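You operate a simulated robot arm through the tools that you are given. There is no shell and no other tool.

Carry out the task below with a simulated robot arm. There is one attempt and no reset: what you move stays moved.

TASK
Set the dose dial to 20 ml and pump 2 strokes of oil into the beaker with the blue foot.
Fine: stand the beaker on the grid, swing the spout over it and back to the drip cup, put the beaker back; spill nothing. Set down upright: what you pick out.

It is judged by the outcome, as a careful person would: the job done as asked, and still so three seconds after it is handed in. It fails if anything else is knocked over, pushed out of place, dropped, spilled or broken.

THE ROBOT
A 7-joint arm with a two-finger parallel gripper, fixed in place. Base frame: the origin is at the foot of the arm, x ahead of it, y to its left, z up; the work surface is at about z = 800. Readings come in mm, degrees, newtons and seconds.
Its first joint turns from -166.0 to 166.0 degrees. Payload 3.43 kg.
The tool frame sits at the grasp point between the pads (the TCP): z along the fingers, y along the line on which they close. The tips reach 30 mm beyond it. The gripper opens to 94 mm. The fingers are 28 mm wide and 10 mm thick; the gripper's body (50 by 96 mm) begins 55 mm behind the TCP.
Orientation is told as [roll, pitch, yaw] about the base's x, y, z axes, in that order, counted from this pose: with the fingers straight down and closing along the base's y, the tool's x points along the base's -x, its y along +y and its z along -z.

THE INTERFACE
- The arm moves only by the tool step_arm. Its arguments are lists of equal length, an entry for each row: "dp": the shift along the tool's x, y, z in units of 100 mm (1.0 is 100 mm), a list of three; "rotation": the turn, a rotation vector about the tool's x, y, z in units of 45 degrees (1.0 is 45 degrees), a list of three; "jaw": the closure, from 0 (fully open) to 1 (shut). In form: {"dp": [[x, y, z], ...], "rotation": [[rx, ry, rz], ...], "jaw": [jaw, ...]}. A call has 1 to 20 rows; each row is the pose to reach, as a shift and turn from the pose commanded when the call began, along the tool's axes at that moment. A call with a number of a shift or a turn outside -1 to 1 is refused whole. Each row takes 0.2 s and may step no farther than 50 mm and 8.6 degrees from the row before; otherwise, or with a gripper value out of range, the whole call is refused. A pose out of reach is approached as far as the arm can. The call stops where the force on the tool passes 90 N (or 10 N more than at its start, if that is more) or the arm is blocked; 0.2 s more then pass. Each finger travels about 45 mm/s and halts on what it meets, pressing with about 41 N; the grip force reading is that of the motor and also rises with nothing between the fingers. The clock runs only during rows and for 0.2 s after the last one: add rows that repeat a pose to give the fingers time. The reply holds the time, the measured pose of the TCP, the force on the tool along the base axes, the opening and the grip force, in the units named above and with some noise, with the torque about the TCP (base axes, N m) and any sound that the robot's microphone picked up.
- Cameras (640 x 400 px; columns grow to the right, rows downward): "scene" is fixed at [221.4, -500.7, 1546.1]; the picture's right is [0.40, -0.92, 0.00], its down [-0.63, -0.27, -0.73] and it looks along [0.67, 0.29, -0.68] (base axes); focal length 337 px, centre (320, 200). "wrist" rides on the gripper at [76, 14, -103] in the tool frame; the picture's right is [-0.18, 0.98, 0.00], its down [-0.75, -0.14, -0.64] and it looks along [-0.63, -0.12, 0.77] (tool axes); focal length 243 px, centre (320, 200). There is no depth. A picture from a camera that has moved, and an enlarged one, comes with that camera's place and axes in the base frame and with its lens.
- grab_frame(camera): a new picture of that camera. The clock stands still meanwhile.
- slide_trunk(by): slides the trunk up (or, below 0, down) by that many mm; the arm rides with it, the base frame stays. It gives what a move gives, with no picture.
- zoom(camera, box): a new picture of the part [left, top, right, bottom] of that camera's present view, enlarged. The clock stands still meanwhile.
- close_job(): hands the job in; it is judged then, once.

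Places have to be worked out from the pictures, the camera data and where the tool is seen. Open the gripper and draw the arm clear of the work before you hand the job in, unless the task says otherwise.

The tools are called after "Request:" by a JSON object that holds its "name" and its "arguments". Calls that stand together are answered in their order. step_arm: Moves the arm, as the interface text tells. Its arguments: {"type":"object","properties":{"dp":{"type":"array"},"rotation":{"type":"array"},"jaw":{"type":"array"}},"required":["dp","rotation","jaw"]} The other tools are called the same way: slide_trunk (by) slides the trunk up or down; grab_frame (camera) takes a picture; zoom (camera, box) takes an enlarged picture of a part of a camera's view; close_job () hands the job in.

At the start:

```text
time_s: 0.0
ee_pos: [485.9, -315.8, 1297.6]
tool_rot: [-0.1, 0.0, 0.1]
ft_force: [-0.3, 0.0, 0.3]
torque: [0.02, 0.01, -0.03]
opening: 94.2
grip_force: 0.1
trunk travel left (down, up): [-375.0, 115.0]
```

scene: 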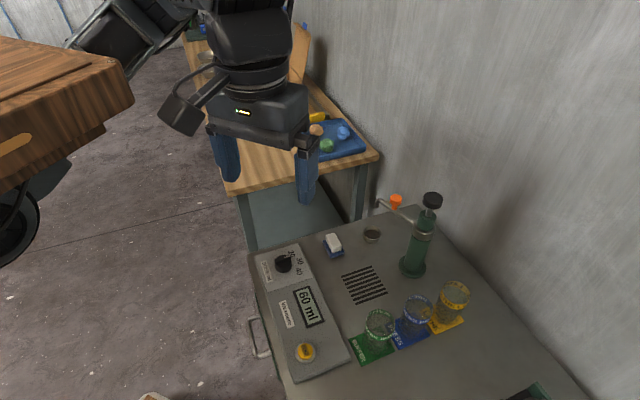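
wrist: 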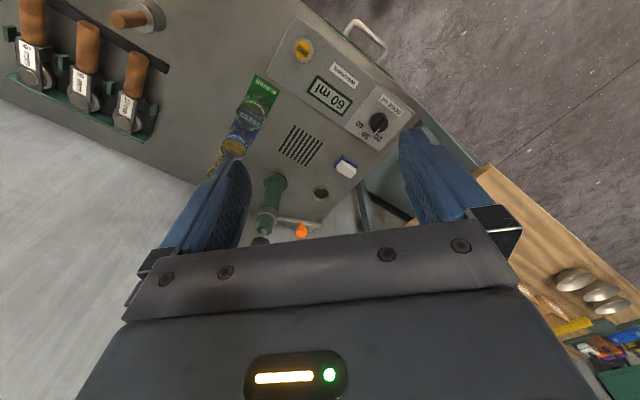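

I'll look closely at the bench parts before moving anything.

Request:
{"name": "zoom", "arguments": {"camera": "scene", "box": [240, 230, 360, 390]}}

Request:
{"name": "zoom", "arguments": {"camera": "scene", "box": [340, 180, 500, 280]}}

Request:
{"name": "zoom", "arguments": {"camera": "scene", "box": [330, 260, 490, 360]}}

Request:
{"name": "zoom", "arguments": {"camera": "wrist", "box": [200, 20, 440, 250]}}

```text
2.50 times, centred on (300, 310) of scene
camera zoom: at [221.4, -500.7, 1546.1], right [0.4, -0.92, 0.0], down [-0.63, -0.27, -0.73], along [0.67, 0.29, -0.68], focal length 843 px, centre (370, -75)
```

zoom: 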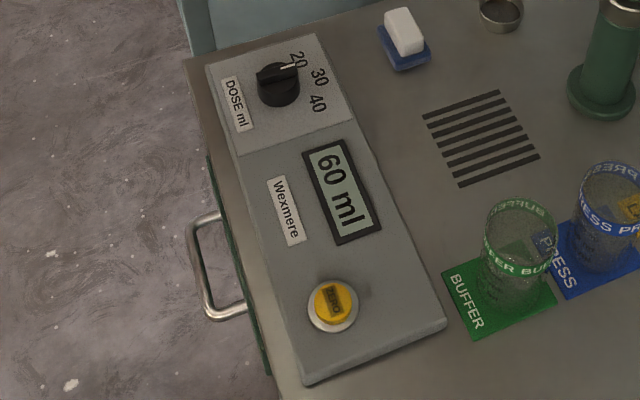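

```text
4.00 times, centred on (420, 230) of scene
camera zoom: at [221.4, -500.7, 1546.1], right [0.4, -0.92, 0.0], down [-0.63, -0.27, -0.73], along [0.67, 0.29, -0.68], focal length 1349 px, centre (-80, 80)
```

zoom: 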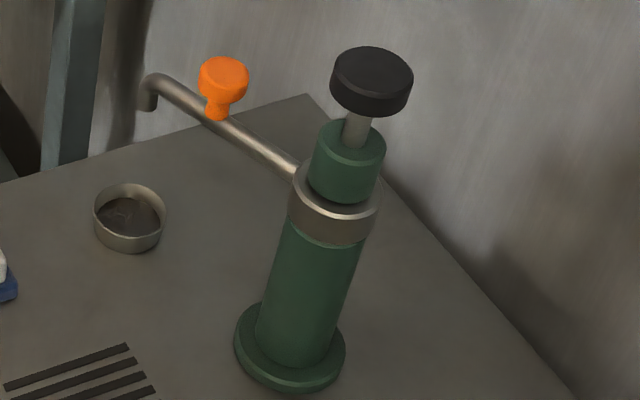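

```text
4.00 times, centred on (410, 310) of scene
camera zoom: at [221.4, -500.7, 1546.1], right [0.4, -0.92, 0.0], down [-0.63, -0.27, -0.73], along [0.67, 0.29, -0.68], focal length 1349 px, centre (-40, -240)
```

zoom: 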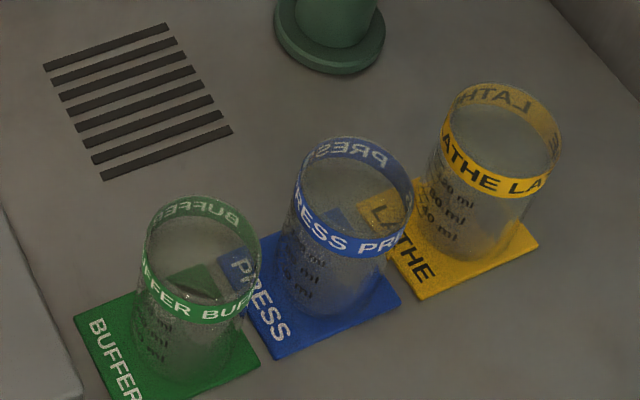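

```text
1.74 times, centred on (320, 135) of wrist
camera zoom: at [410.6, -300.7, 1399.1], right [0.18, 0.98, 0.0], down [0.75, -0.14, 0.64], along [0.63, -0.12, -0.77], focal length 422 px, centre (320, 313)
```

zoom: 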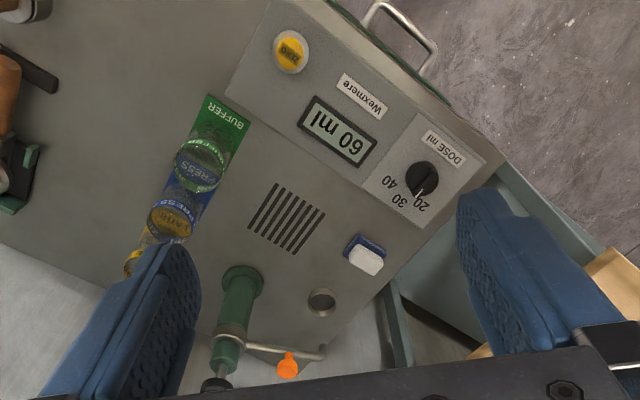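

The display reads 60 ml and the dial seems near 20, but I can't tell exactly where the pointer sits. I estimate dial ≈ (665,-205), grid ≈ (705,-413), pump ≈ (809,-515) and drip cup ≈ (875,-384), all on a z = 800 surface. I'll lower the arm in free air to get closer wrist views.

Request:
{"name": "step_arm", "arguments": {"dp": [[0, 0.1, 0.25], [0, 0.2, 0.5], [-0.1, 0.3, 0.75], [-0.2, 0.4, 1.0]], "rotation": [[0, 0, 0], [0, 0, 0], [0, 0, 0], [0, 0, 0]], "jaw": [0, 0, 0, 0]}}

```text
time_s: 1.0
ee_pos: [506.5, -275.5, 1197.2]
tool_rot: [0.0, 0.0, 0.1]
ft_force: [0.2, -0.1, 0.4]
torque: [-0.05, -0.01, 0.02]
opening: 94.0
grip_force: 0.1
trunk travel left (down, up): [-375.0, 115.0]
```

The move was clean and reached (506,-275,1197). I'll keep descending toward the view above the dial.

Request:
{"name": "step_arm", "arguments": {"dp": [[0, 0.1, 0.25], [-0.1, 0.3, 0.5], [-0.15, 0.5, 0.75], [-0.2, 0.7, 1.0]], "rotation": [[0, 0, 0], [0, 0, 0], [0, 0, 0], [0, 0, 0]], "jaw": [0, 0, 0, 0]}}

Request:
{"name": "grab_frame", "arguments": {"camera": "wrist"}}

Request:
{"name": "grab_frame", "arguments": {"camera": "scene"}}

```text
time_s: 2.0
ee_pos: [523.6, -205.6, 1096.5]
tool_rot: [0.0, 0.0, 0.0]
ft_force: [-0.4, -0.5, 0.5]
torque: [0.02, 0.02, 0.01]
opening: 94.3
grip_force: 0.1
trunk travel left (down, up): [-375.0, 115.0]
```

```text
taken
camera wrist: at [449.0, -190.6, 1198.6], right [0.18, 0.98, 0.0], down [0.75, -0.14, 0.64], along [0.63, -0.12, -0.77], focal length 243 px, centre (320, 200)
```

wrist: 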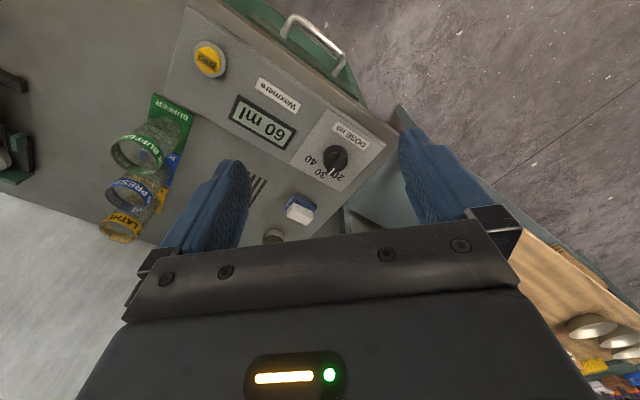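

```text
taken
```

scene: 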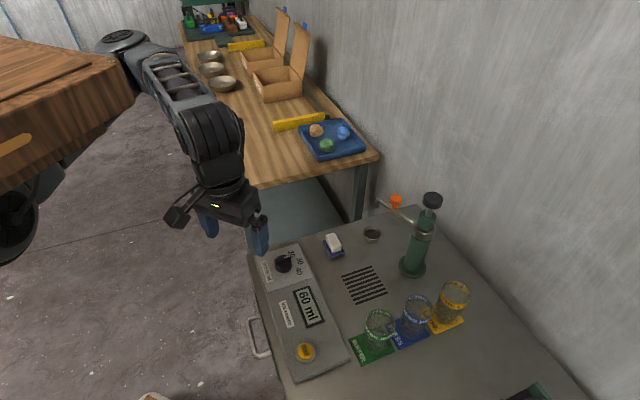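

The dial is in clear view now, so I'll enlarge it along with the display and button.

Request:
{"name": "zoom", "arguments": {"camera": "wrist", "box": [290, 110, 390, 190]}}

Request:
{"name": "zoom", "arguments": {"camera": "wrist", "box": [180, 20, 320, 150]}}

Request:
{"name": "zoom", "arguments": {"camera": "scene", "box": [255, 240, 315, 285]}}

Request:
{"name": "zoom", "arguments": {"camera": "wrist", "box": [90, 80, 220, 250]}}

```text
5.00 times, centred on (340, 150) of wrist
camera zoom: at [449.0, -190.6, 1198.6], right [0.18, 0.98, 0.0], down [0.75, -0.14, 0.64], along [0.63, -0.12, -0.77], focal length 1213 px, centre (220, 450)
```

zoom: 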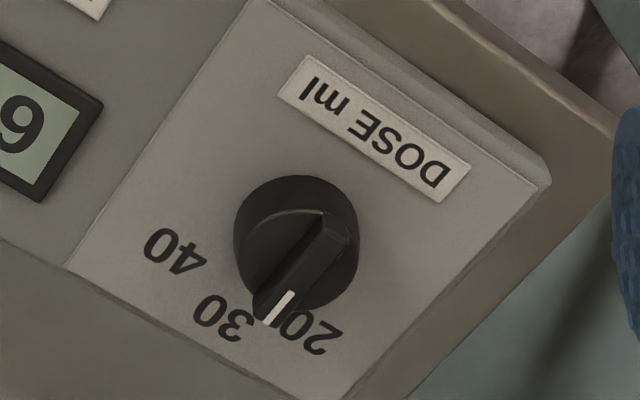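

```text
3.08 times, centred on (250, 85) of wrist
camera zoom: at [449.0, -190.6, 1198.6], right [0.18, 0.98, 0.0], down [0.75, -0.14, 0.64], along [0.63, -0.12, -0.77], focal length 746 px, centre (535, 554)
```

zoom: 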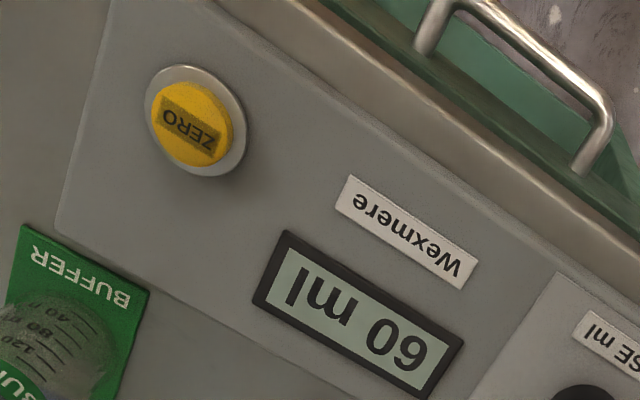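

```text
8.89 times, centred on (285, 262) of scene
camera zoom: at [221.4, -500.7, 1546.1], right [0.4, -0.92, 0.0], down [-0.63, -0.27, -0.73], along [0.67, 0.29, -0.68], focal length 2999 px, centre (631, -356)
```

zoom: 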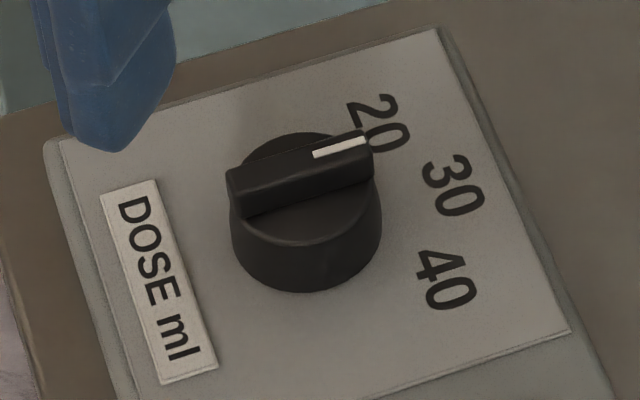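

```text
2.35 times, centred on (155, 165) of wrist
camera zoom: at [449.0, -190.6, 1198.6], right [0.18, 0.98, 0.0], down [0.75, -0.14, 0.64], along [0.63, -0.12, -0.77], focal length 571 px, centre (708, 282)
```

zoom: 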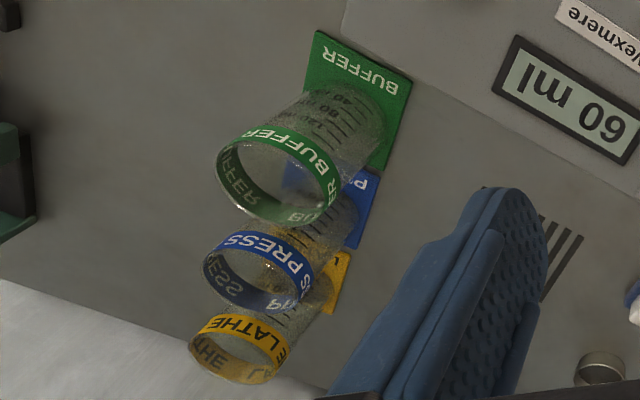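

The enlarged views show the pointer bar at about -45°, which is the "30" mark. "20" lies at 0° (+x) and "40" at -90°, so the dial needs +45° of turn. I'll yaw the tool to -45° so the fingers straddle the bar, and move toward a hover above the dial.

Request:
{"name": "step_arm", "arguments": {"dp": [[-0.16, 0, 0.1], [-0.33, 0, 0.2], [-0.5, 0, 0.3], [-0.66, 0, 0.4], [-0.83, 0, 0.5], [-1.0, 0, 0.6]], "rotation": [[0, 0, 0.166], [0, 0, 0.333], [0, 0, 0.5], [0, 0, 0.667], [0, 0, 0.833], [0, 0, 1.0]], "jaw": [0, 0, 0, 0, 0, 0]}}

Request:
{"name": "grab_frame", "arguments": {"camera": "wrist"}}

```text
time_s: 3.4
ee_pos: [627.2, -207.4, 1037.8]
tool_rot: [0.0, 0.0, -44.9]
ft_force: [-0.3, 0.5, 0.2]
torque: [0.02, -0.01, 0.01]
opening: 94.3
grip_force: 0.1
trunk travel left (down, up): [-375.0, 115.0]
```

```text
taken
camera wrist: at [584.3, -142.0, 1139.2], right [0.83, 0.56, 0.0], down [0.43, -0.63, 0.64], along [0.36, -0.53, -0.77], focal length 243 px, centre (320, 200)
```

wrist: 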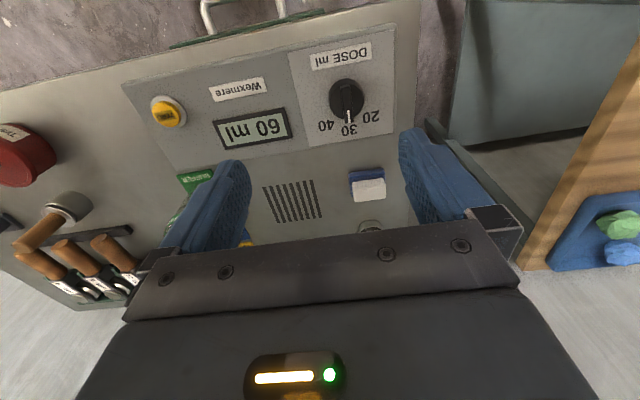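

The closer view confirms the pointer is on 30, with the knob centre at about (664.5,-204.5). I'll hover about 100 mm above it and narrow the jaws to roughly 50 mm.

Request:
{"name": "step_arm", "arguments": {"dp": [[-0.06, 0.07, 0.22], [-0.12, 0.14, 0.44], [-0.19, 0.21, 0.66], [-0.254, 0.283, 0.88], [-0.254, 0.283, 0.88]], "rotation": [[0, 0, 0], [0, 0, 0], [0, 0, 0], [0, 0, 0], [0, 0, 0]], "jaw": [0.1, 0.2, 0.3, 0.45, 0.45]}}

Request:
{"name": "grab_frame", "arguments": {"camera": "wrist"}}

Request:
{"name": "zoom", "arguments": {"camera": "scene", "box": [225, 200, 345, 290]}}

```text
time_s: 4.6
ee_pos: [663.7, -203.2, 949.6]
tool_rot: [0.1, 0.0, -44.8]
ft_force: [-0.1, 0.2, -0.7]
torque: [-0.01, 0.0, 0.04]
opening: 51.9
grip_force: 0.0
trunk travel left (down, up): [-375.0, 115.0]
```

```text
taken
camera wrist: at [621.5, -138.2, 1051.2], right [0.82, 0.57, 0.0], down [0.43, -0.63, 0.64], along [0.36, -0.53, -0.77], focal length 243 px, centre (320, 200)
```

wrist: 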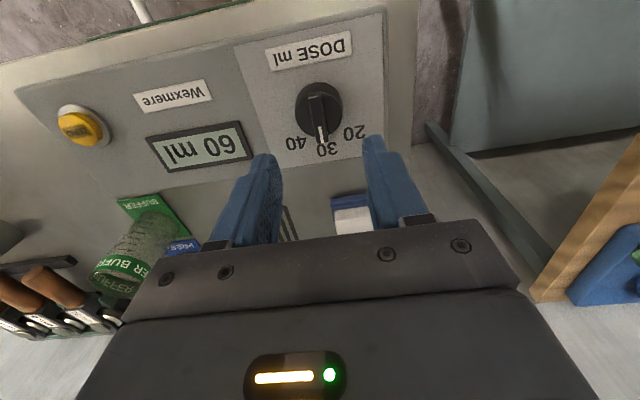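

```text
4.44 times, centred on (285, 245) of scene
camera zoom: at [221.4, -500.7, 1546.1], right [0.4, -0.92, 0.0], down [-0.63, -0.27, -0.73], along [0.67, 0.29, -0.68], focal length 1499 px, centre (476, 0)
```

zoom: 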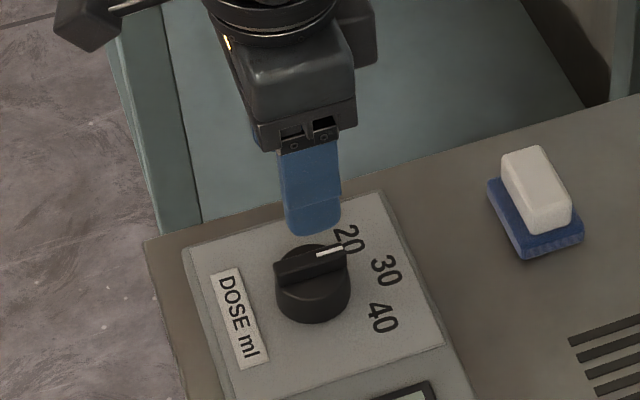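

The knob is centred under the TCP, with the bar running between the fingers. I'll lower to a tip height of about 860 and compare against the bar.

Request:
{"name": "step_arm", "arguments": {"dp": [[0, 0, 0.2], [0, 0, 0.4], [0, 0, 0.6], [0, 0, 0.6]], "rotation": [[0, 0, 0], [0, 0, 0], [0, 0, 0], [0, 0, 0]], "jaw": [0.55, 0.6, 0.65, 0.65]}}

Request:
{"name": "grab_frame", "arguments": {"camera": "wrist"}}

Request:
{"name": "zoom", "arguments": {"camera": "scene", "box": [245, 220, 325, 290]}}

```text
time_s: 5.6
ee_pos: [665.2, -204.5, 889.3]
tool_rot: [0.0, 0.1, -44.8]
ft_force: [1.1, 0.0, 1.1]
torque: [0.0, -0.02, 0.02]
opening: 32.9
grip_force: 0.0
trunk travel left (down, up): [-375.0, 115.0]
```

```text
taken
camera wrist: at [621.9, -139.5, 991.1], right [0.82, 0.57, 0.0], down [0.43, -0.63, 0.64], along [0.36, -0.53, -0.77], focal length 243 px, centre (320, 200)
```

wrist: 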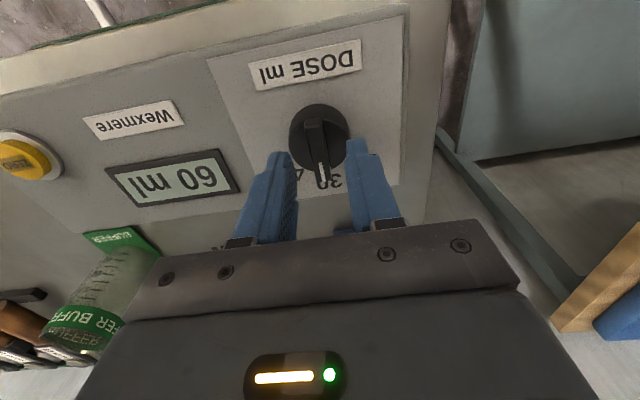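

```text
5.71 times, centred on (285, 255) of scene
camera zoom: at [221.4, -500.7, 1546.1], right [0.4, -0.92, 0.0], down [-0.63, -0.27, -0.73], along [0.67, 0.29, -0.68], focal length 1928 px, centre (520, -114)
```

zoom: 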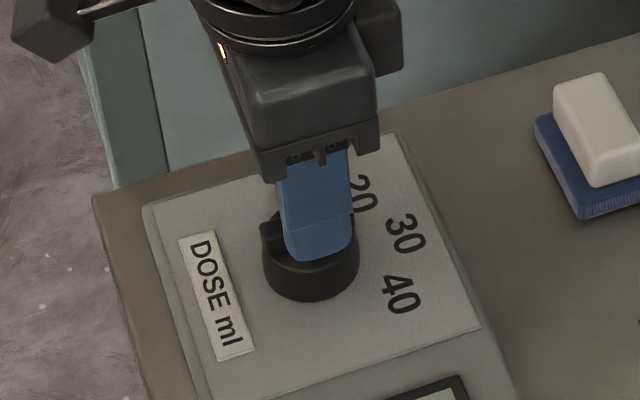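

The tips are still just above the bar. I'll lower another 15 mm in small steps and read the force.

Request:
{"name": "step_arm", "arguments": {"dp": [[0, 0, 0.05], [0, 0, 0.1], [0, 0, 0.15], [0, 0, 0.15]], "rotation": [[0, 0, 0], [0, 0, 0], [0, 0, 0], [0, 0, 0]], "jaw": [0.65, 0.65, 0.65, 0.65]}}

Request:
{"name": "zoom", "arguments": {"camera": "wrist", "box": [230, 80, 410, 250]}}

Request:
{"name": "zoom", "arguments": {"camera": "scene", "box": [255, 230, 315, 290]}}

```text
time_s: 6.6
ee_pos: [664.4, -202.9, 873.2]
tool_rot: [0.0, 0.0, -44.8]
ft_force: [-2.0, 0.2, 3.8]
torque: [0.1, 0.03, -0.02]
opening: 32.9
grip_force: 0.0
trunk travel left (down, up): [-375.0, 115.0]
```

```text
2.35 times, centred on (320, 165) of wrist
camera zoom: at [620.5, -138.5, 975.8], right [0.82, 0.57, 0.0], down [0.43, -0.63, 0.64], along [0.36, -0.53, -0.77], focal length 571 px, centre (320, 282)
```

zoom: 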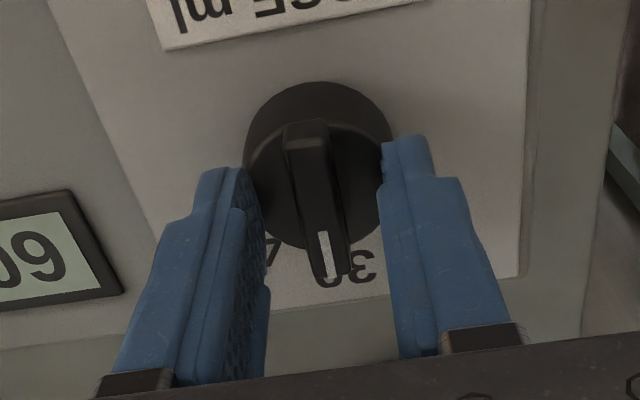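

```text
6.67 times, centred on (285, 260) of scene
camera zoom: at [221.4, -500.7, 1546.1], right [0.4, -0.92, 0.0], down [-0.63, -0.27, -0.73], along [0.67, 0.29, -0.68], focal length 2249 px, centre (553, -200)
```

zoom: 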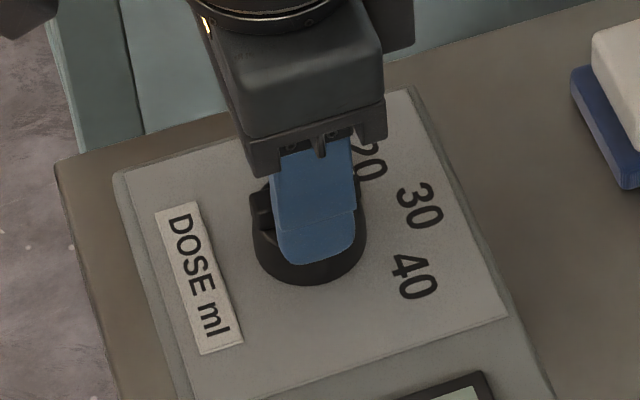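

The bar is between the fingers and the tips look level with the skirt top, with only about 4 N of force. I'll close onto the bar.

Request:
{"name": "step_arm", "arguments": {"dp": [[0, 0, -0.01], [0, 0, -0.01], [0, 0, -0.01], [0, 0, -0.01], [0, 0, -0.01]], "rotation": [[0, 0, 0], [0, 0, 0], [0, 0, 0], [0, 0, 0], [0, 0, 0]], "jaw": [0.75, 0.85, 1.0, 1.0, 1.0]}}

Request:
{"name": "zoom", "arguments": {"camera": "wrist", "box": [230, 80, 410, 250]}}

```text
time_s: 7.8
ee_pos: [664.2, -203.3, 876.0]
tool_rot: [-0.1, 0.0, -45.0]
ft_force: [-2.8, -3.9, -2.3]
torque: [-0.39, -0.26, -0.01]
opening: 10.8
grip_force: 45.3
trunk travel left (down, up): [-375.0, 115.0]
```

```text
2.35 times, centred on (320, 165) of wrist
camera zoom: at [620.1, -138.7, 977.2], right [0.82, 0.57, 0.0], down [0.43, -0.63, 0.64], along [0.36, -0.53, -0.77], focal length 571 px, centre (320, 282)
```

zoom: 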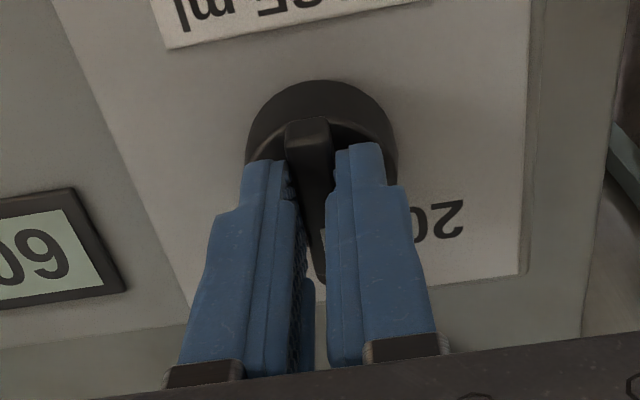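

The jaws hold the bar at 10.8 mm. I'll turn +45° about vertical (tool rz = -1), holding the TCP in place.

Request:
{"name": "step_arm", "arguments": {"dp": [[0, 0, 0], [0, 0, 0], [0, 0, 0], [0, 0, 0], [0, 0, 0], [0, 0, 0], [0, 0, 0], [0, 0, 0], [0, 0, 0]], "rotation": [[0, 0, -0.125], [0, 0, -0.25], [0, 0, -0.375], [0, 0, -0.5], [0, 0, -0.625], [0, 0, -0.75], [0, 0, -0.875], [0, 0, -1.0], [0, 0, -1.0]], "jaw": [1, 1, 1, 1, 1, 1, 1, 1, 1]}}

Request:
{"name": "zoom", "arguments": {"camera": "scene", "box": [245, 220, 325, 290]}}

```text
time_s: 9.8
ee_pos: [662.9, -203.7, 877.0]
tool_rot: [0.0, 0.1, 0.0]
ft_force: [-15.5, -18.3, -1.1]
torque: [-0.35, -0.67, -0.06]
opening: 10.9
grip_force: 44.7
trunk travel left (down, up): [-375.0, 115.0]
```

```text
5.71 times, centred on (285, 255) of scene
camera zoom: at [221.4, -500.7, 1546.1], right [0.4, -0.92, 0.0], down [-0.63, -0.27, -0.73], along [0.67, 0.29, -0.68], focal length 1928 px, centre (520, -114)
```

zoom: 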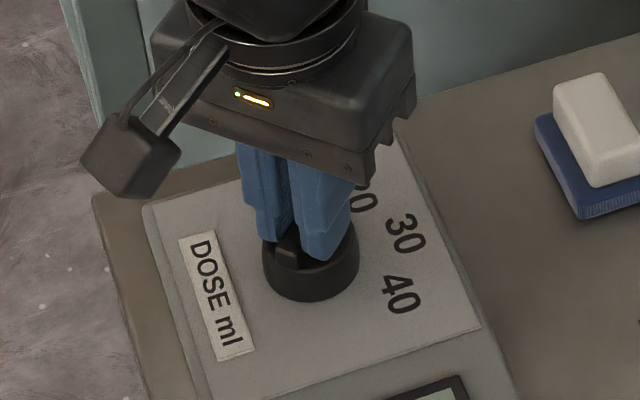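

The bar followed the tool and now points along +x. I'll open the jaws and lift straight up.

Request:
{"name": "step_arm", "arguments": {"dp": [[0, 0, 0], [0, 0, 0], [0, 0, 0], [0, 0, -0.25], [0, 0, -0.6], [0, 0, -1.0]], "rotation": [[0, 0, 0], [0, 0, 0], [0, 0, 0], [0, 0, 0], [0, 0, 0], [0, 0, 0]], "jaw": [0.75, 0.6, 0.6, 0.6, 0.6, 0.5]}}

Request:
{"name": "grab_frame", "arguments": {"camera": "wrist"}}

Request:
{"name": "zoom", "arguments": {"camera": "scene", "box": [255, 240, 315, 285]}}

```text
time_s: 11.2
ee_pos: [664.9, -202.3, 975.4]
tool_rot: [0.0, 0.0, 0.2]
ft_force: [-0.3, -0.3, -1.0]
torque: [0.01, -0.01, 0.0]
opening: 47.0
grip_force: 0.1
trunk travel left (down, up): [-375.0, 115.0]
```

```text
taken
camera wrist: at [589.5, -187.9, 1076.9], right [0.18, 0.98, 0.0], down [0.75, -0.14, 0.64], along [0.63, -0.12, -0.77], focal length 243 px, centre (320, 200)
```

wrist: 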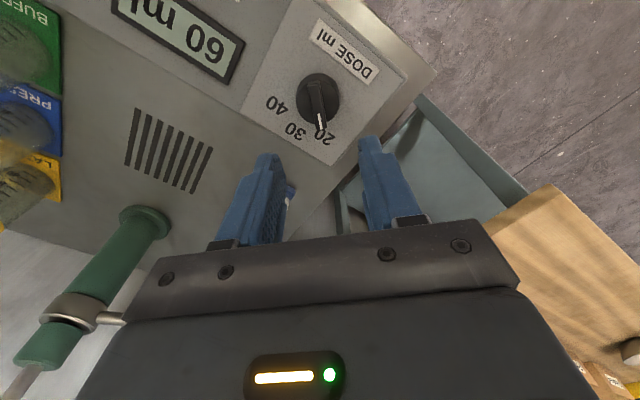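

```text
8.89 times, centred on (285, 262) of scene
camera zoom: at [221.4, -500.7, 1546.1], right [0.4, -0.92, 0.0], down [-0.63, -0.27, -0.73], along [0.67, 0.29, -0.68], focal length 2999 px, centre (631, -356)
```

zoom: 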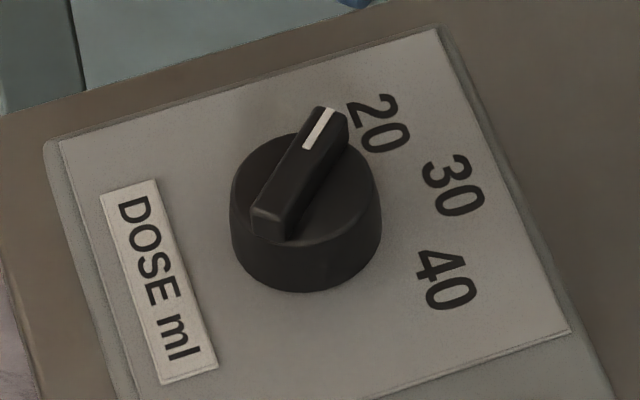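

The pointer measures about 0°, so it is on 20. Next is the PRESS beaker: I'll move over toward it at a safe height and yaw back to -45° so the fingers close across the beaker row.

Request:
{"name": "step_arm", "arguments": {"dp": [[0.03, -0.1, -0.1], [0.06, -0.3, -0.2], [0.1, -0.5, -0.3], [0.13, -0.7, -0.4], [0.16, -0.85, -0.5], [0.2, -1.0, -0.6]], "rotation": [[0, 0, 0.166], [0, 0, 0.333], [0, 0, 0.5], [0, 0, 0.667], [0, 0, 0.833], [0, 0, 1.0]], "jaw": [0.3, 0, 0, 0, 0, 0]}}

Request:
{"name": "grab_frame", "arguments": {"camera": "wrist"}}

```text
time_s: 12.6
ee_pos: [645.0, -302.4, 1034.9]
tool_rot: [0.0, 0.1, -45.0]
ft_force: [0.4, -0.1, -0.3]
torque: [-0.03, 0.0, 0.0]
opening: 94.0
grip_force: 0.1
trunk travel left (down, up): [-375.0, 115.0]
```

```text
taken
camera wrist: at [601.2, -238.6, 1136.1], right [0.83, 0.56, 0.0], down [0.43, -0.63, 0.64], along [0.36, -0.53, -0.77], focal length 243 px, centre (320, 200)
```

wrist: 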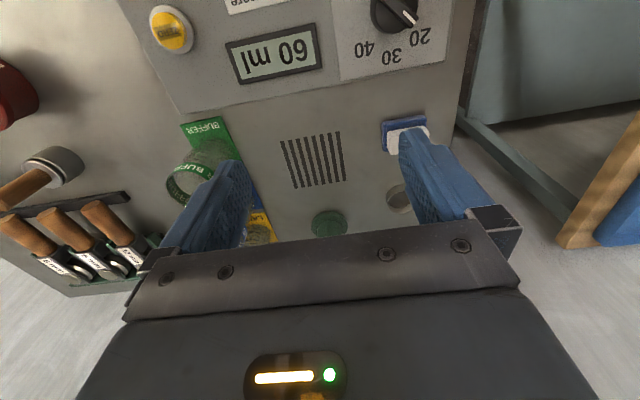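

The grid centre works out to about (703,-410). I'll continue toward the beakers with the height held at 1035.

Request:
{"name": "step_arm", "arguments": {"dp": [[-0.14, -0.21, 0], [-0.28, -0.42, 0], [-0.42, -0.64, 0], [-0.566, -0.848, 0]], "rotation": [[0, 0, 0], [0, 0, 0], [0, 0, 0], [0, 0, 0]], "jaw": [0, 0, 0, 0]}}

Request:
{"name": "step_arm", "arguments": {"dp": [[-0.14, -0.14, 0], [-0.28, -0.28, 0], [-0.42, -0.42, 0], [-0.566, -0.566, 0]], "rotation": [[0, 0, 0], [0, 0, 0], [0, 0, 0], [0, 0, 0]], "jaw": [0, 0, 0, 0]}}

Request:
{"name": "grab_frame", "arguments": {"camera": "wrist"}}

Request:
{"name": "grab_frame", "arguments": {"camera": "scene"}}

```text
time_s: 13.6
ee_pos: [625.2, -403.6, 1035.7]
tool_rot: [0.1, 0.1, -44.9]
ft_force: [-0.6, -0.4, 0.5]
torque: [0.01, -0.02, 0.01]
opening: 94.1
grip_force: 0.2
trunk travel left (down, up): [-375.0, 115.0]
```

```text
time_s: 14.6
ee_pos: [625.6, -482.2, 1035.8]
tool_rot: [0.0, 0.0, -44.8]
ft_force: [-0.1, 0.2, 0.0]
torque: [-0.02, 0.01, 0.01]
opening: 94.4
grip_force: 0.0
trunk travel left (down, up): [-375.0, 115.0]
```

```text
taken
camera wrist: at [581.7, -418.2, 1137.2], right [0.82, 0.57, 0.0], down [0.43, -0.63, 0.64], along [0.36, -0.53, -0.77], focal length 243 px, centre (320, 200)
```

wrist: 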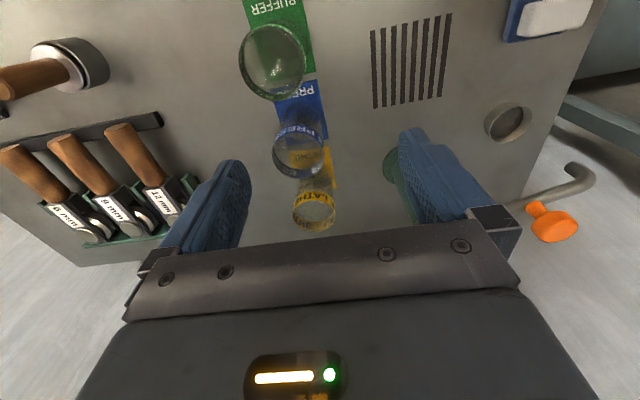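

```text
taken
```

scene: 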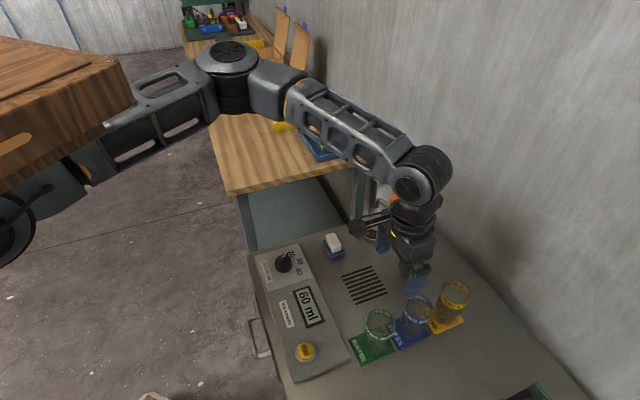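

The three beakers are all in view. I'll enlarge both camera views to check the feet and fix the PRESS beaker's centre.

Request:
{"name": "zoom", "arguments": {"camera": "wrist", "box": [230, 0, 350, 235]}}

Request:
{"name": "zoom", "arguments": {"camera": "wrist", "box": [260, 70, 350, 200]}}

Request:
{"name": "zoom", "arguments": {"camera": "scene", "box": [385, 275, 445, 355]}}

```text
1.70 times, centred on (290, 118) of wrist
camera zoom: at [581.7, -418.2, 1137.2], right [0.82, 0.57, 0.0], down [0.43, -0.63, 0.64], along [0.36, -0.53, -0.77], focal length 413 px, centre (371, 340)
```

zoom: 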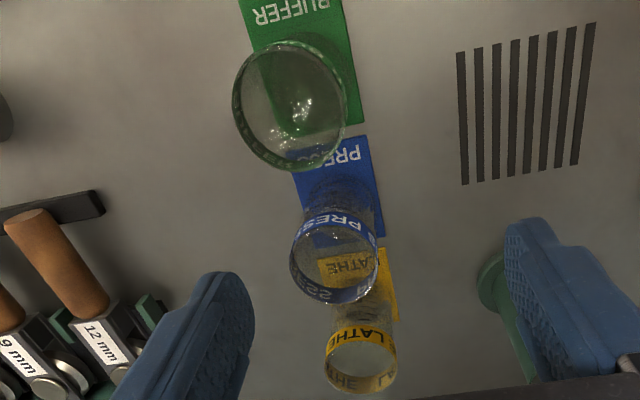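

```text
3.08 times, centred on (305, 135) of wrist
camera zoom: at [581.7, -418.2, 1137.2], right [0.82, 0.57, 0.0], down [0.43, -0.63, 0.64], along [0.36, -0.53, -0.77], focal length 746 px, centre (366, 400)
```

zoom: 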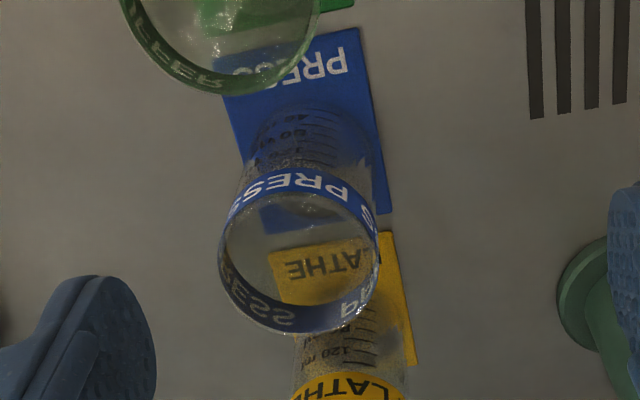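

```text
5.00 times, centred on (415, 315) of scene
camera zoom: at [221.4, -500.7, 1546.1], right [0.4, -0.92, 0.0], down [-0.63, -0.27, -0.73], along [0.67, 0.29, -0.68], focal length 1687 px, centre (-155, -375)
```

zoom: 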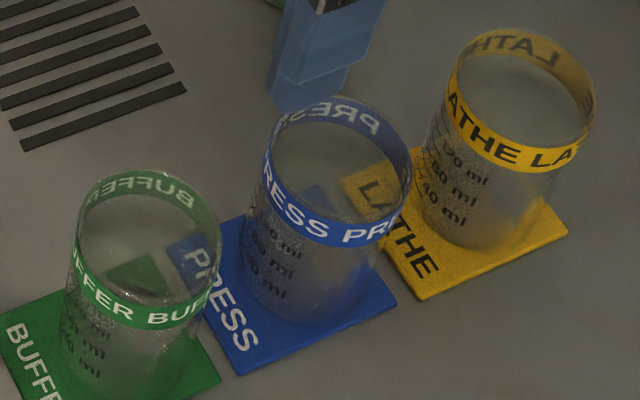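

Triangulating the blue PRESS beaker's rim gives centre ≈ (638.5,-547), rim z ≈ 891 and diameter ≈ 60 mm. It stands on the blue tile. I'll hover above it with the jaws fully open and the tips still clear of the rim.

Request:
{"name": "step_arm", "arguments": {"dp": [[-0.14, -0.09, 0.15], [-0.28, -0.18, 0.3], [-0.42, -0.28, 0.5], [-0.549, -0.367, 0.7], [-0.549, -0.367, 0.7]], "rotation": [[0, 0, 0], [0, 0, 0], [0, 0, 0], [0, 0, 0], [0, 0, 0]], "jaw": [0, 0, 0, 0, 0]}}

Request:
{"name": "grab_frame", "arguments": {"camera": "wrist"}}

Request:
{"name": "zoom", "arguments": {"camera": "scene", "box": [355, 240, 475, 350]}}

```text
time_s: 15.8
ee_pos: [636.7, -546.8, 964.9]
tool_rot: [0.1, -0.1, -44.9]
ft_force: [-0.6, 0.1, 0.0]
torque: [-0.01, 0.01, -0.02]
opening: 93.9
grip_force: 0.0
trunk travel left (down, up): [-375.0, 115.0]
```

```text
taken
camera wrist: at [592.9, -483.1, 1067.2], right [0.82, 0.57, 0.0], down [0.43, -0.63, 0.64], along [0.36, -0.53, -0.77], focal length 243 px, centre (320, 200)
```

wrist: 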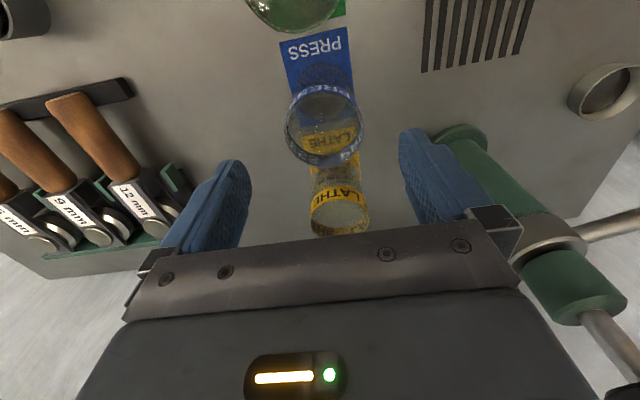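

```text
3.64 times, centred on (415, 295) of scene
camera zoom: at [221.4, -500.7, 1546.1], right [0.4, -0.92, 0.0], down [-0.63, -0.27, -0.73], along [0.67, 0.29, -0.68], focal length 1227 px, centre (-26, -146)
```

zoom: 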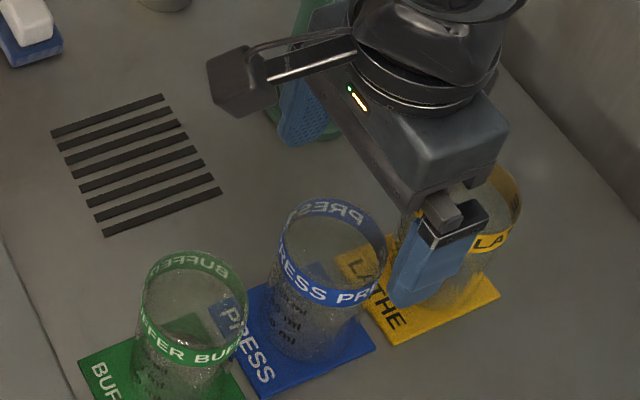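

The rim sits within about 3 mm of the TCP axis. I'll trim for that and descend straight with the jaws open.

Request:
{"name": "step_arm", "arguments": {"dp": [[0.02, 0.02, 0.1], [0.02, 0.02, 0.3], [0.02, 0.02, 0.5], [0.02, 0.02, 0.7], [0.02, 0.02, 0.7]], "rotation": [[0, 0, 0], [0, 0, 0], [0, 0, 0], [0, 0, 0], [0, 0, 0]], "jaw": [0, 0, 0, 0, 0]}}

Request:
{"name": "grab_frame", "arguments": {"camera": "wrist"}}

Request:
{"name": "zoom", "arguments": {"camera": "scene", "box": [355, 240, 475, 350]}}

```text
time_s: 17.0
ee_pos: [636.4, -544.8, 895.5]
tool_rot: [0.0, 0.0, -44.9]
ft_force: [0.8, 0.2, 0.4]
torque: [0.0, 0.03, 0.01]
opening: 94.0
grip_force: 0.0
trunk travel left (down, up): [-375.0, 115.0]
```

```text
taken
camera wrist: at [594.1, -481.2, 997.6], right [0.82, 0.57, 0.0], down [0.43, -0.63, 0.64], along [0.36, -0.53, -0.77], focal length 243 px, centre (320, 200)
```

wrist: 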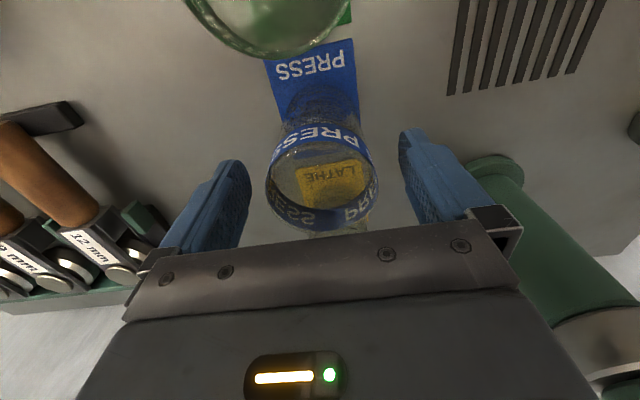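

```text
3.64 times, centred on (415, 295) of scene
camera zoom: at [221.4, -500.7, 1546.1], right [0.4, -0.92, 0.0], down [-0.63, -0.27, -0.73], along [0.67, 0.29, -0.68], focal length 1227 px, centre (-26, -146)
```

zoom: 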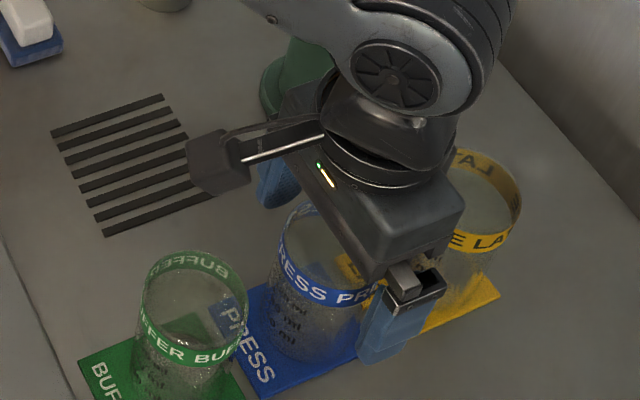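

The fingers are centred on either side of the beaker and clear of its neighbours. I'll descend to TCP z ≈ 856 and then close.

Request:
{"name": "step_arm", "arguments": {"dp": [[0.01, 0, 0.13], [0.02, 0, 0.26], [0.02, 0, 0.39], [0.02, 0, 0.39]], "rotation": [[0, 0, 0], [0, 0, 0], [0, 0, 0], [0, 0, 0]], "jaw": [0, 0, 0, 0.1]}}

Request:
{"name": "step_arm", "arguments": {"dp": [[0, 0, 0], [0, 0, 0], [0, 0, 0], [0, 0, 0], [0, 0, 0]], "rotation": [[0, 0, 0], [0, 0, 0], [0, 0, 0], [0, 0, 0], [0, 0, 0]], "jaw": [0.2, 0.3, 0.4, 0.45, 0.45]}}

Request:
{"name": "grab_frame", "arguments": {"camera": "wrist"}}

```text
time_s: 18.0
ee_pos: [636.5, -544.8, 857.5]
tool_rot: [0.0, 0.0, -44.9]
ft_force: [-0.7, 0.0, -0.2]
torque: [0.0, 0.0, 0.01]
opening: 84.6
grip_force: 0.1
trunk travel left (down, up): [-375.0, 115.0]
```

```text
time_s: 19.2
ee_pos: [636.7, -544.2, 856.5]
tool_rot: [0.0, 0.0, -44.9]
ft_force: [0.2, 0.6, -0.2]
torque: [0.02, -0.03, 0.0]
opening: 57.6
grip_force: 41.0
trunk travel left (down, up): [-375.0, 115.0]
```

```text
taken
camera wrist: at [593.1, -479.6, 958.9], right [0.82, 0.57, 0.0], down [0.43, -0.63, 0.64], along [0.36, -0.53, -0.77], focal length 243 px, centre (320, 200)
```

wrist: 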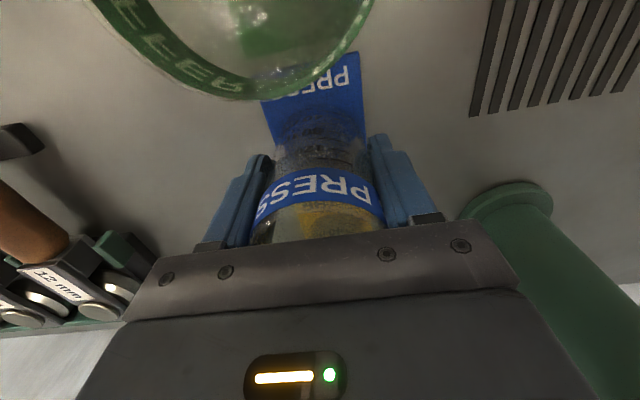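

The beaker is gripped at 57.6 mm with the TCP at (636.7,-544.2,856.5), which I'll use as the return pose. Now I'll lift it straight up 100 mm.

Request:
{"name": "step_arm", "arguments": {"dp": [[0, 0, -0.05], [0, 0, -0.15], [0, 0, -0.3], [0, 0, -0.5], [0, 0, -0.7], [0, 0, -0.9], [0, 0, -1.0]], "rotation": [[0, 0, 0], [0, 0, 0], [0, 0, 0], [0, 0, 0], [0, 0, 0], [0, 0, 0], [0, 0, 0]], "jaw": [0.45, 0.45, 0.45, 0.45, 0.45, 0.45, 0.45]}}

Request:
{"name": "grab_frame", "arguments": {"camera": "wrist"}}

Request:
{"name": "zoom", "arguments": {"camera": "scene", "box": [335, 220, 495, 360]}}

```text
time_s: 20.8
ee_pos: [635.8, -542.7, 957.0]
tool_rot: [-0.2, 0.0, -44.8]
ft_force: [-0.7, -0.5, -0.9]
torque: [-0.01, -0.01, 0.02]
opening: 57.2
grip_force: 41.4
trunk travel left (down, up): [-375.0, 115.0]
```

```text
taken
camera wrist: at [592.9, -477.5, 1058.8], right [0.82, 0.57, 0.0], down [0.43, -0.63, 0.64], along [0.36, -0.53, -0.77], focal length 243 px, centre (320, 200)
```

wrist: 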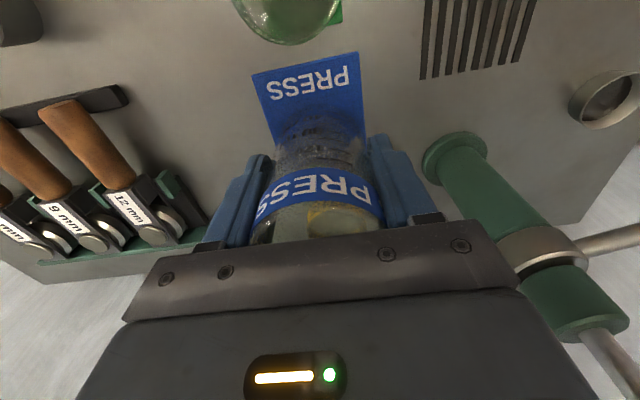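

```text
2.86 times, centred on (415, 290) of scene
camera zoom: at [221.4, -500.7, 1546.1], right [0.4, -0.92, 0.0], down [-0.63, -0.27, -0.73], along [0.67, 0.29, -0.68], focal length 964 px, centre (49, -57)
```

zoom: 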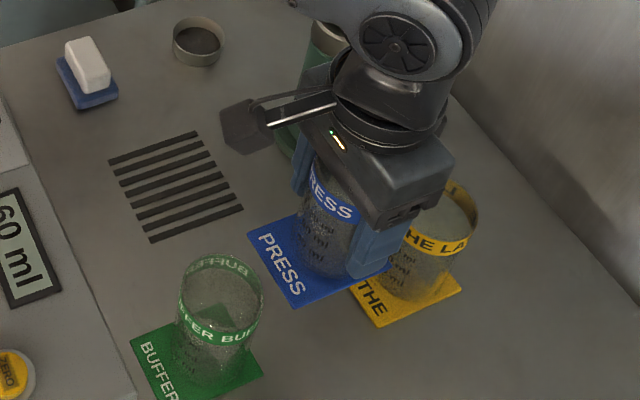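

The blue tile came up with the beaker, so it is the beaker's foot and is about 66×85 mm. The other beakers were not disturbed. I'll carry it at this height toward the grid, aiming the glass at about (705,-413).

Request:
{"name": "step_arm", "arguments": {"dp": [[0.03, 0.1, 0], [0.08, 0.25, 0], [0.13, 0.4, 0], [0.18, 0.55, 0], [0.22, 0.65, 0], [0.22, 0.7, 0]], "rotation": [[0, 0, 0], [0, 0, 0], [0, 0, 0], [0, 0, 0], [0, 0, 0], [0, 0, 0]], "jaw": [0.45, 0.45, 0.45, 0.45, 0.45, 0.45]}}

Request:
{"name": "step_arm", "arguments": {"dp": [[0.03, 0.1, 0], [0.08, 0.25, 0], [0.13, 0.4, 0], [0.18, 0.55, 0], [0.21, 0.65, 0], [0.21, 0.7, 0]], "rotation": [[0, 0, 0], [0, 0, 0], [0, 0, 0], [0, 0, 0], [0, 0, 0], [0, 0, 0]], "jaw": [0.45, 0.45, 0.45, 0.45, 0.45, 0.45]}}

Request:
{"name": "grab_frame", "arguments": {"camera": "wrist"}}

Request:
{"name": "zoom", "arguments": {"camera": "scene", "box": [315, 190, 475, 350]}}

```text
time_s: 22.2
ee_pos: [670.7, -478.2, 955.3]
tool_rot: [0.0, 0.0, -44.9]
ft_force: [0.6, -0.3, -1.1]
torque: [0.0, 0.0, -0.02]
opening: 57.6
grip_force: 41.4
trunk travel left (down, up): [-375.0, 115.0]
```

```text
time_s: 23.6
ee_pos: [704.4, -414.2, 955.4]
tool_rot: [0.0, -0.2, -44.9]
ft_force: [-0.7, 0.1, -1.3]
torque: [-0.01, 0.03, 0.0]
opening: 57.6
grip_force: 40.9
trunk travel left (down, up): [-375.0, 115.0]
```

```text
taken
camera wrist: at [661.1, -349.8, 1057.0], right [0.82, 0.57, 0.0], down [0.43, -0.63, 0.64], along [0.36, -0.53, -0.77], focal length 243 px, centre (320, 200)
```

wrist: 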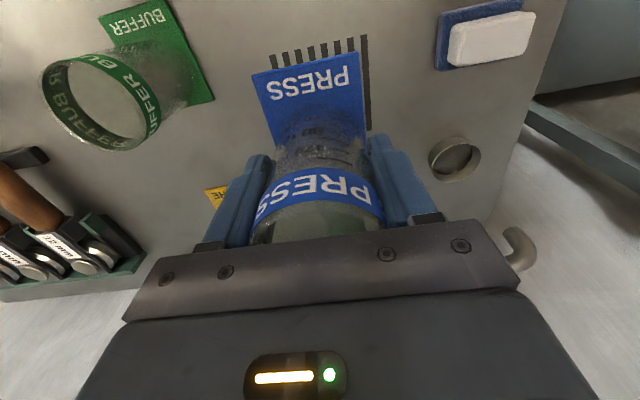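

```text
2.50 times, centred on (395, 270) of scene
camera zoom: at [221.4, -500.7, 1546.1], right [0.4, -0.92, 0.0], down [-0.63, -0.27, -0.73], along [0.67, 0.29, -0.68], focal length 843 px, centre (132, 25)
```

zoom: 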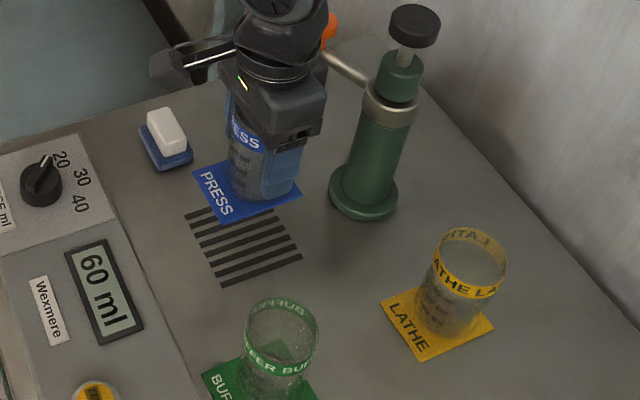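

The beaker is over the grid at (704.4,-414.2). I'll lower it to just above the surface.

Request:
{"name": "step_arm", "arguments": {"dp": [[0, 0, 0.15], [0, 0, 0.35], [0, 0, 0.55], [0, 0, 0.75], [0, 0, 0.87], [0, 0, 0.93], [0, 0, 0.93]], "rotation": [[0, 0, 0], [0, 0, 0], [0, 0, 0], [0, 0, 0], [0, 0, 0], [0, 0, 0], [0, 0, 0]], "jaw": [0.45, 0.45, 0.45, 0.45, 0.45, 0.45, 0.45]}}

Request:
{"name": "zoom", "arguments": {"camera": "scene", "box": [325, 220, 425, 320]}}

```text
time_s: 25.2
ee_pos: [704.1, -415.9, 861.9]
tool_rot: [0.0, 0.0, -44.8]
ft_force: [-0.3, 0.1, -1.0]
torque: [-0.02, 0.01, 0.02]
opening: 57.2
grip_force: 41.5
trunk travel left (down, up): [-375.0, 115.0]
```

```text
4.00 times, centred on (375, 270) of scene
camera zoom: at [221.4, -500.7, 1546.1], right [0.4, -0.92, 0.0], down [-0.63, -0.27, -0.73], along [0.67, 0.29, -0.68], focal length 1349 px, centre (100, -80)
```

zoom: 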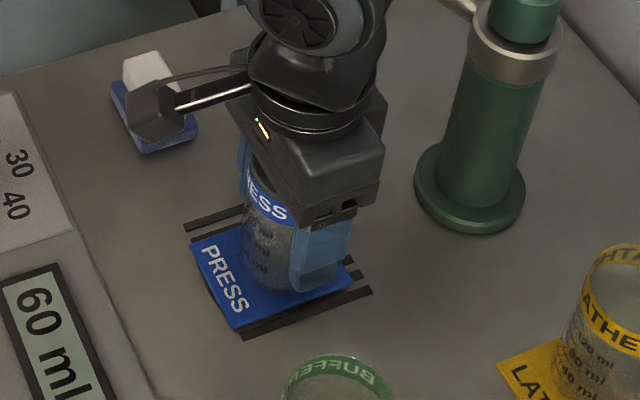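

The foot is over the grid, a few mm above it. I'll lower the last millimetres gently and watch the vertical force.

Request:
{"name": "step_arm", "arguments": {"dp": [[-0.01, 0, 0.01], [-0.02, 0, 0.02], [-0.02, 0, 0.03], [-0.02, 0, 0.04], [-0.02, 0, 0.045]], "rotation": [[0, 0, 0], [0, 0, 0], [0, 0, 0], [0, 0, 0], [0, 0, 0]], "jaw": [0.45, 0.45, 0.45, 0.45, 0.45]}}

```text
time_s: 26.4
ee_pos: [705.1, -415.4, 859.8]
tool_rot: [0.0, 0.0, -44.9]
ft_force: [-0.4, -0.8, -0.6]
torque: [-0.04, 0.0, 0.0]
opening: 57.4
grip_force: 40.5
trunk travel left (down, up): [-375.0, 115.0]
```

There's no contact yet at about 859, so I'll keep going in 1 mm steps.

Request:
{"name": "step_arm", "arguments": {"dp": [[0, 0, 0.01], [0, 0, 0.02], [0, 0, 0.02]], "rotation": [[0, 0, 0], [0, 0, 0], [0, 0, 0]], "jaw": [0.45, 0.45, 0.45]}}

Request:
{"name": "zoom", "arguments": {"camera": "scene", "box": [335, 240, 395, 300]}}

```text
time_s: 27.2
ee_pos: [706.5, -414.7, 856.7]
tool_rot: [0.0, 0.1, -45.0]
ft_force: [-1.8, 1.9, 4.5]
torque: [0.26, 0.1, 0.0]
opening: 57.3
grip_force: 41.1
trunk travel left (down, up): [-375.0, 115.0]
```

```text
6.67 times, centred on (365, 270) of scene
camera zoom: at [221.4, -500.7, 1546.1], right [0.4, -0.92, 0.0], down [-0.63, -0.27, -0.73], along [0.67, 0.29, -0.68], focal length 2249 px, centre (20, -267)
```

zoom: 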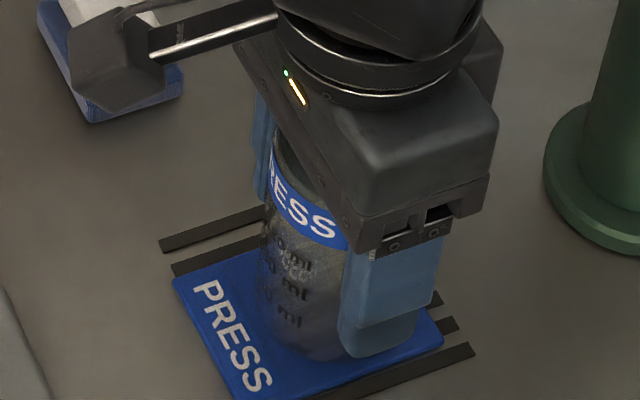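

The vertical force rose to about 4.5 N, so the foot is resting on the grid. I'll open the jaws and then lift straight up.

Request:
{"name": "step_arm", "arguments": {"dp": [[0, 0, -0.005], [0, 0, -0.005], [0, 0, -0.005], [0, 0, -0.005], [0, 0, -0.005], [0, 0, -0.005]], "rotation": [[0, 0, 0], [0, 0, 0], [0, 0, 0], [0, 0, 0], [0, 0, 0], [0, 0, 0]], "jaw": [0.35, 0.25, 0.15, 0.05, 0, 0]}}

Request:
{"name": "step_arm", "arguments": {"dp": [[0, 0, -0.1], [0, 0, -0.3], [0, 0, -0.5], [0, 0, -0.75], [0, 0, -1.0]], "rotation": [[0, 0, 0], [0, 0, 0], [0, 0, 0], [0, 0, 0], [0, 0, 0]], "jaw": [0, 0, 0, 0, 0]}}

Request:
{"name": "grab_frame", "arguments": {"camera": "wrist"}}

Request:
{"name": "zoom", "arguments": {"camera": "scene", "box": [325, 180, 465, 320]}}

```text
time_s: 28.6
ee_pos: [706.3, -416.4, 857.5]
tool_rot: [0.0, -0.1, -44.9]
ft_force: [0.2, -0.3, -0.1]
torque: [0.0, -0.01, -0.02]
opening: 94.0
grip_force: 0.0
trunk travel left (down, up): [-375.0, 115.0]
```

```text
time_s: 29.8
ee_pos: [705.7, -415.0, 957.9]
tool_rot: [0.0, 0.0, -44.9]
ft_force: [0.7, -0.5, 0.6]
torque: [-0.01, -0.04, -0.01]
opening: 94.1
grip_force: 0.0
trunk travel left (down, up): [-375.0, 115.0]
```

```text
taken
camera wrist: at [662.3, -350.6, 1059.1], right [0.82, 0.57, 0.0], down [0.43, -0.63, 0.64], along [0.36, -0.53, -0.77], focal length 243 px, centre (320, 200)
```

wrist: 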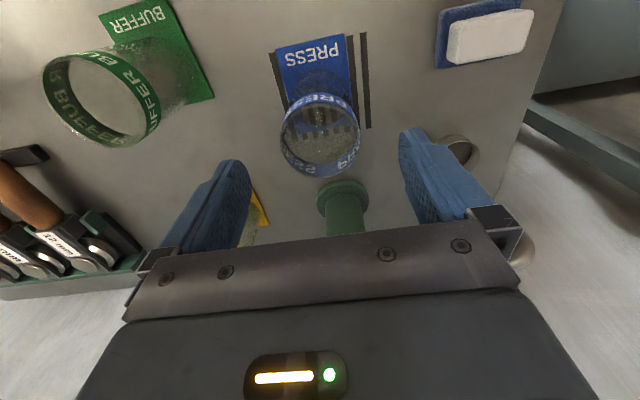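

```text
2.86 times, centred on (395, 250) of scene
camera zoom: at [221.4, -500.7, 1546.1], right [0.4, -0.92, 0.0], down [-0.63, -0.27, -0.73], along [0.67, 0.29, -0.68], focal length 964 px, centre (106, 57)
```

zoom: 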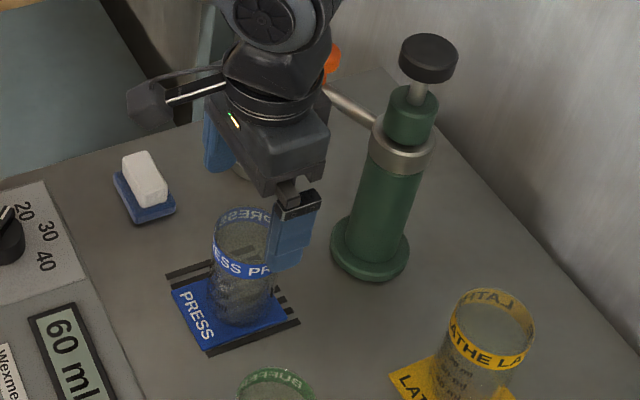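

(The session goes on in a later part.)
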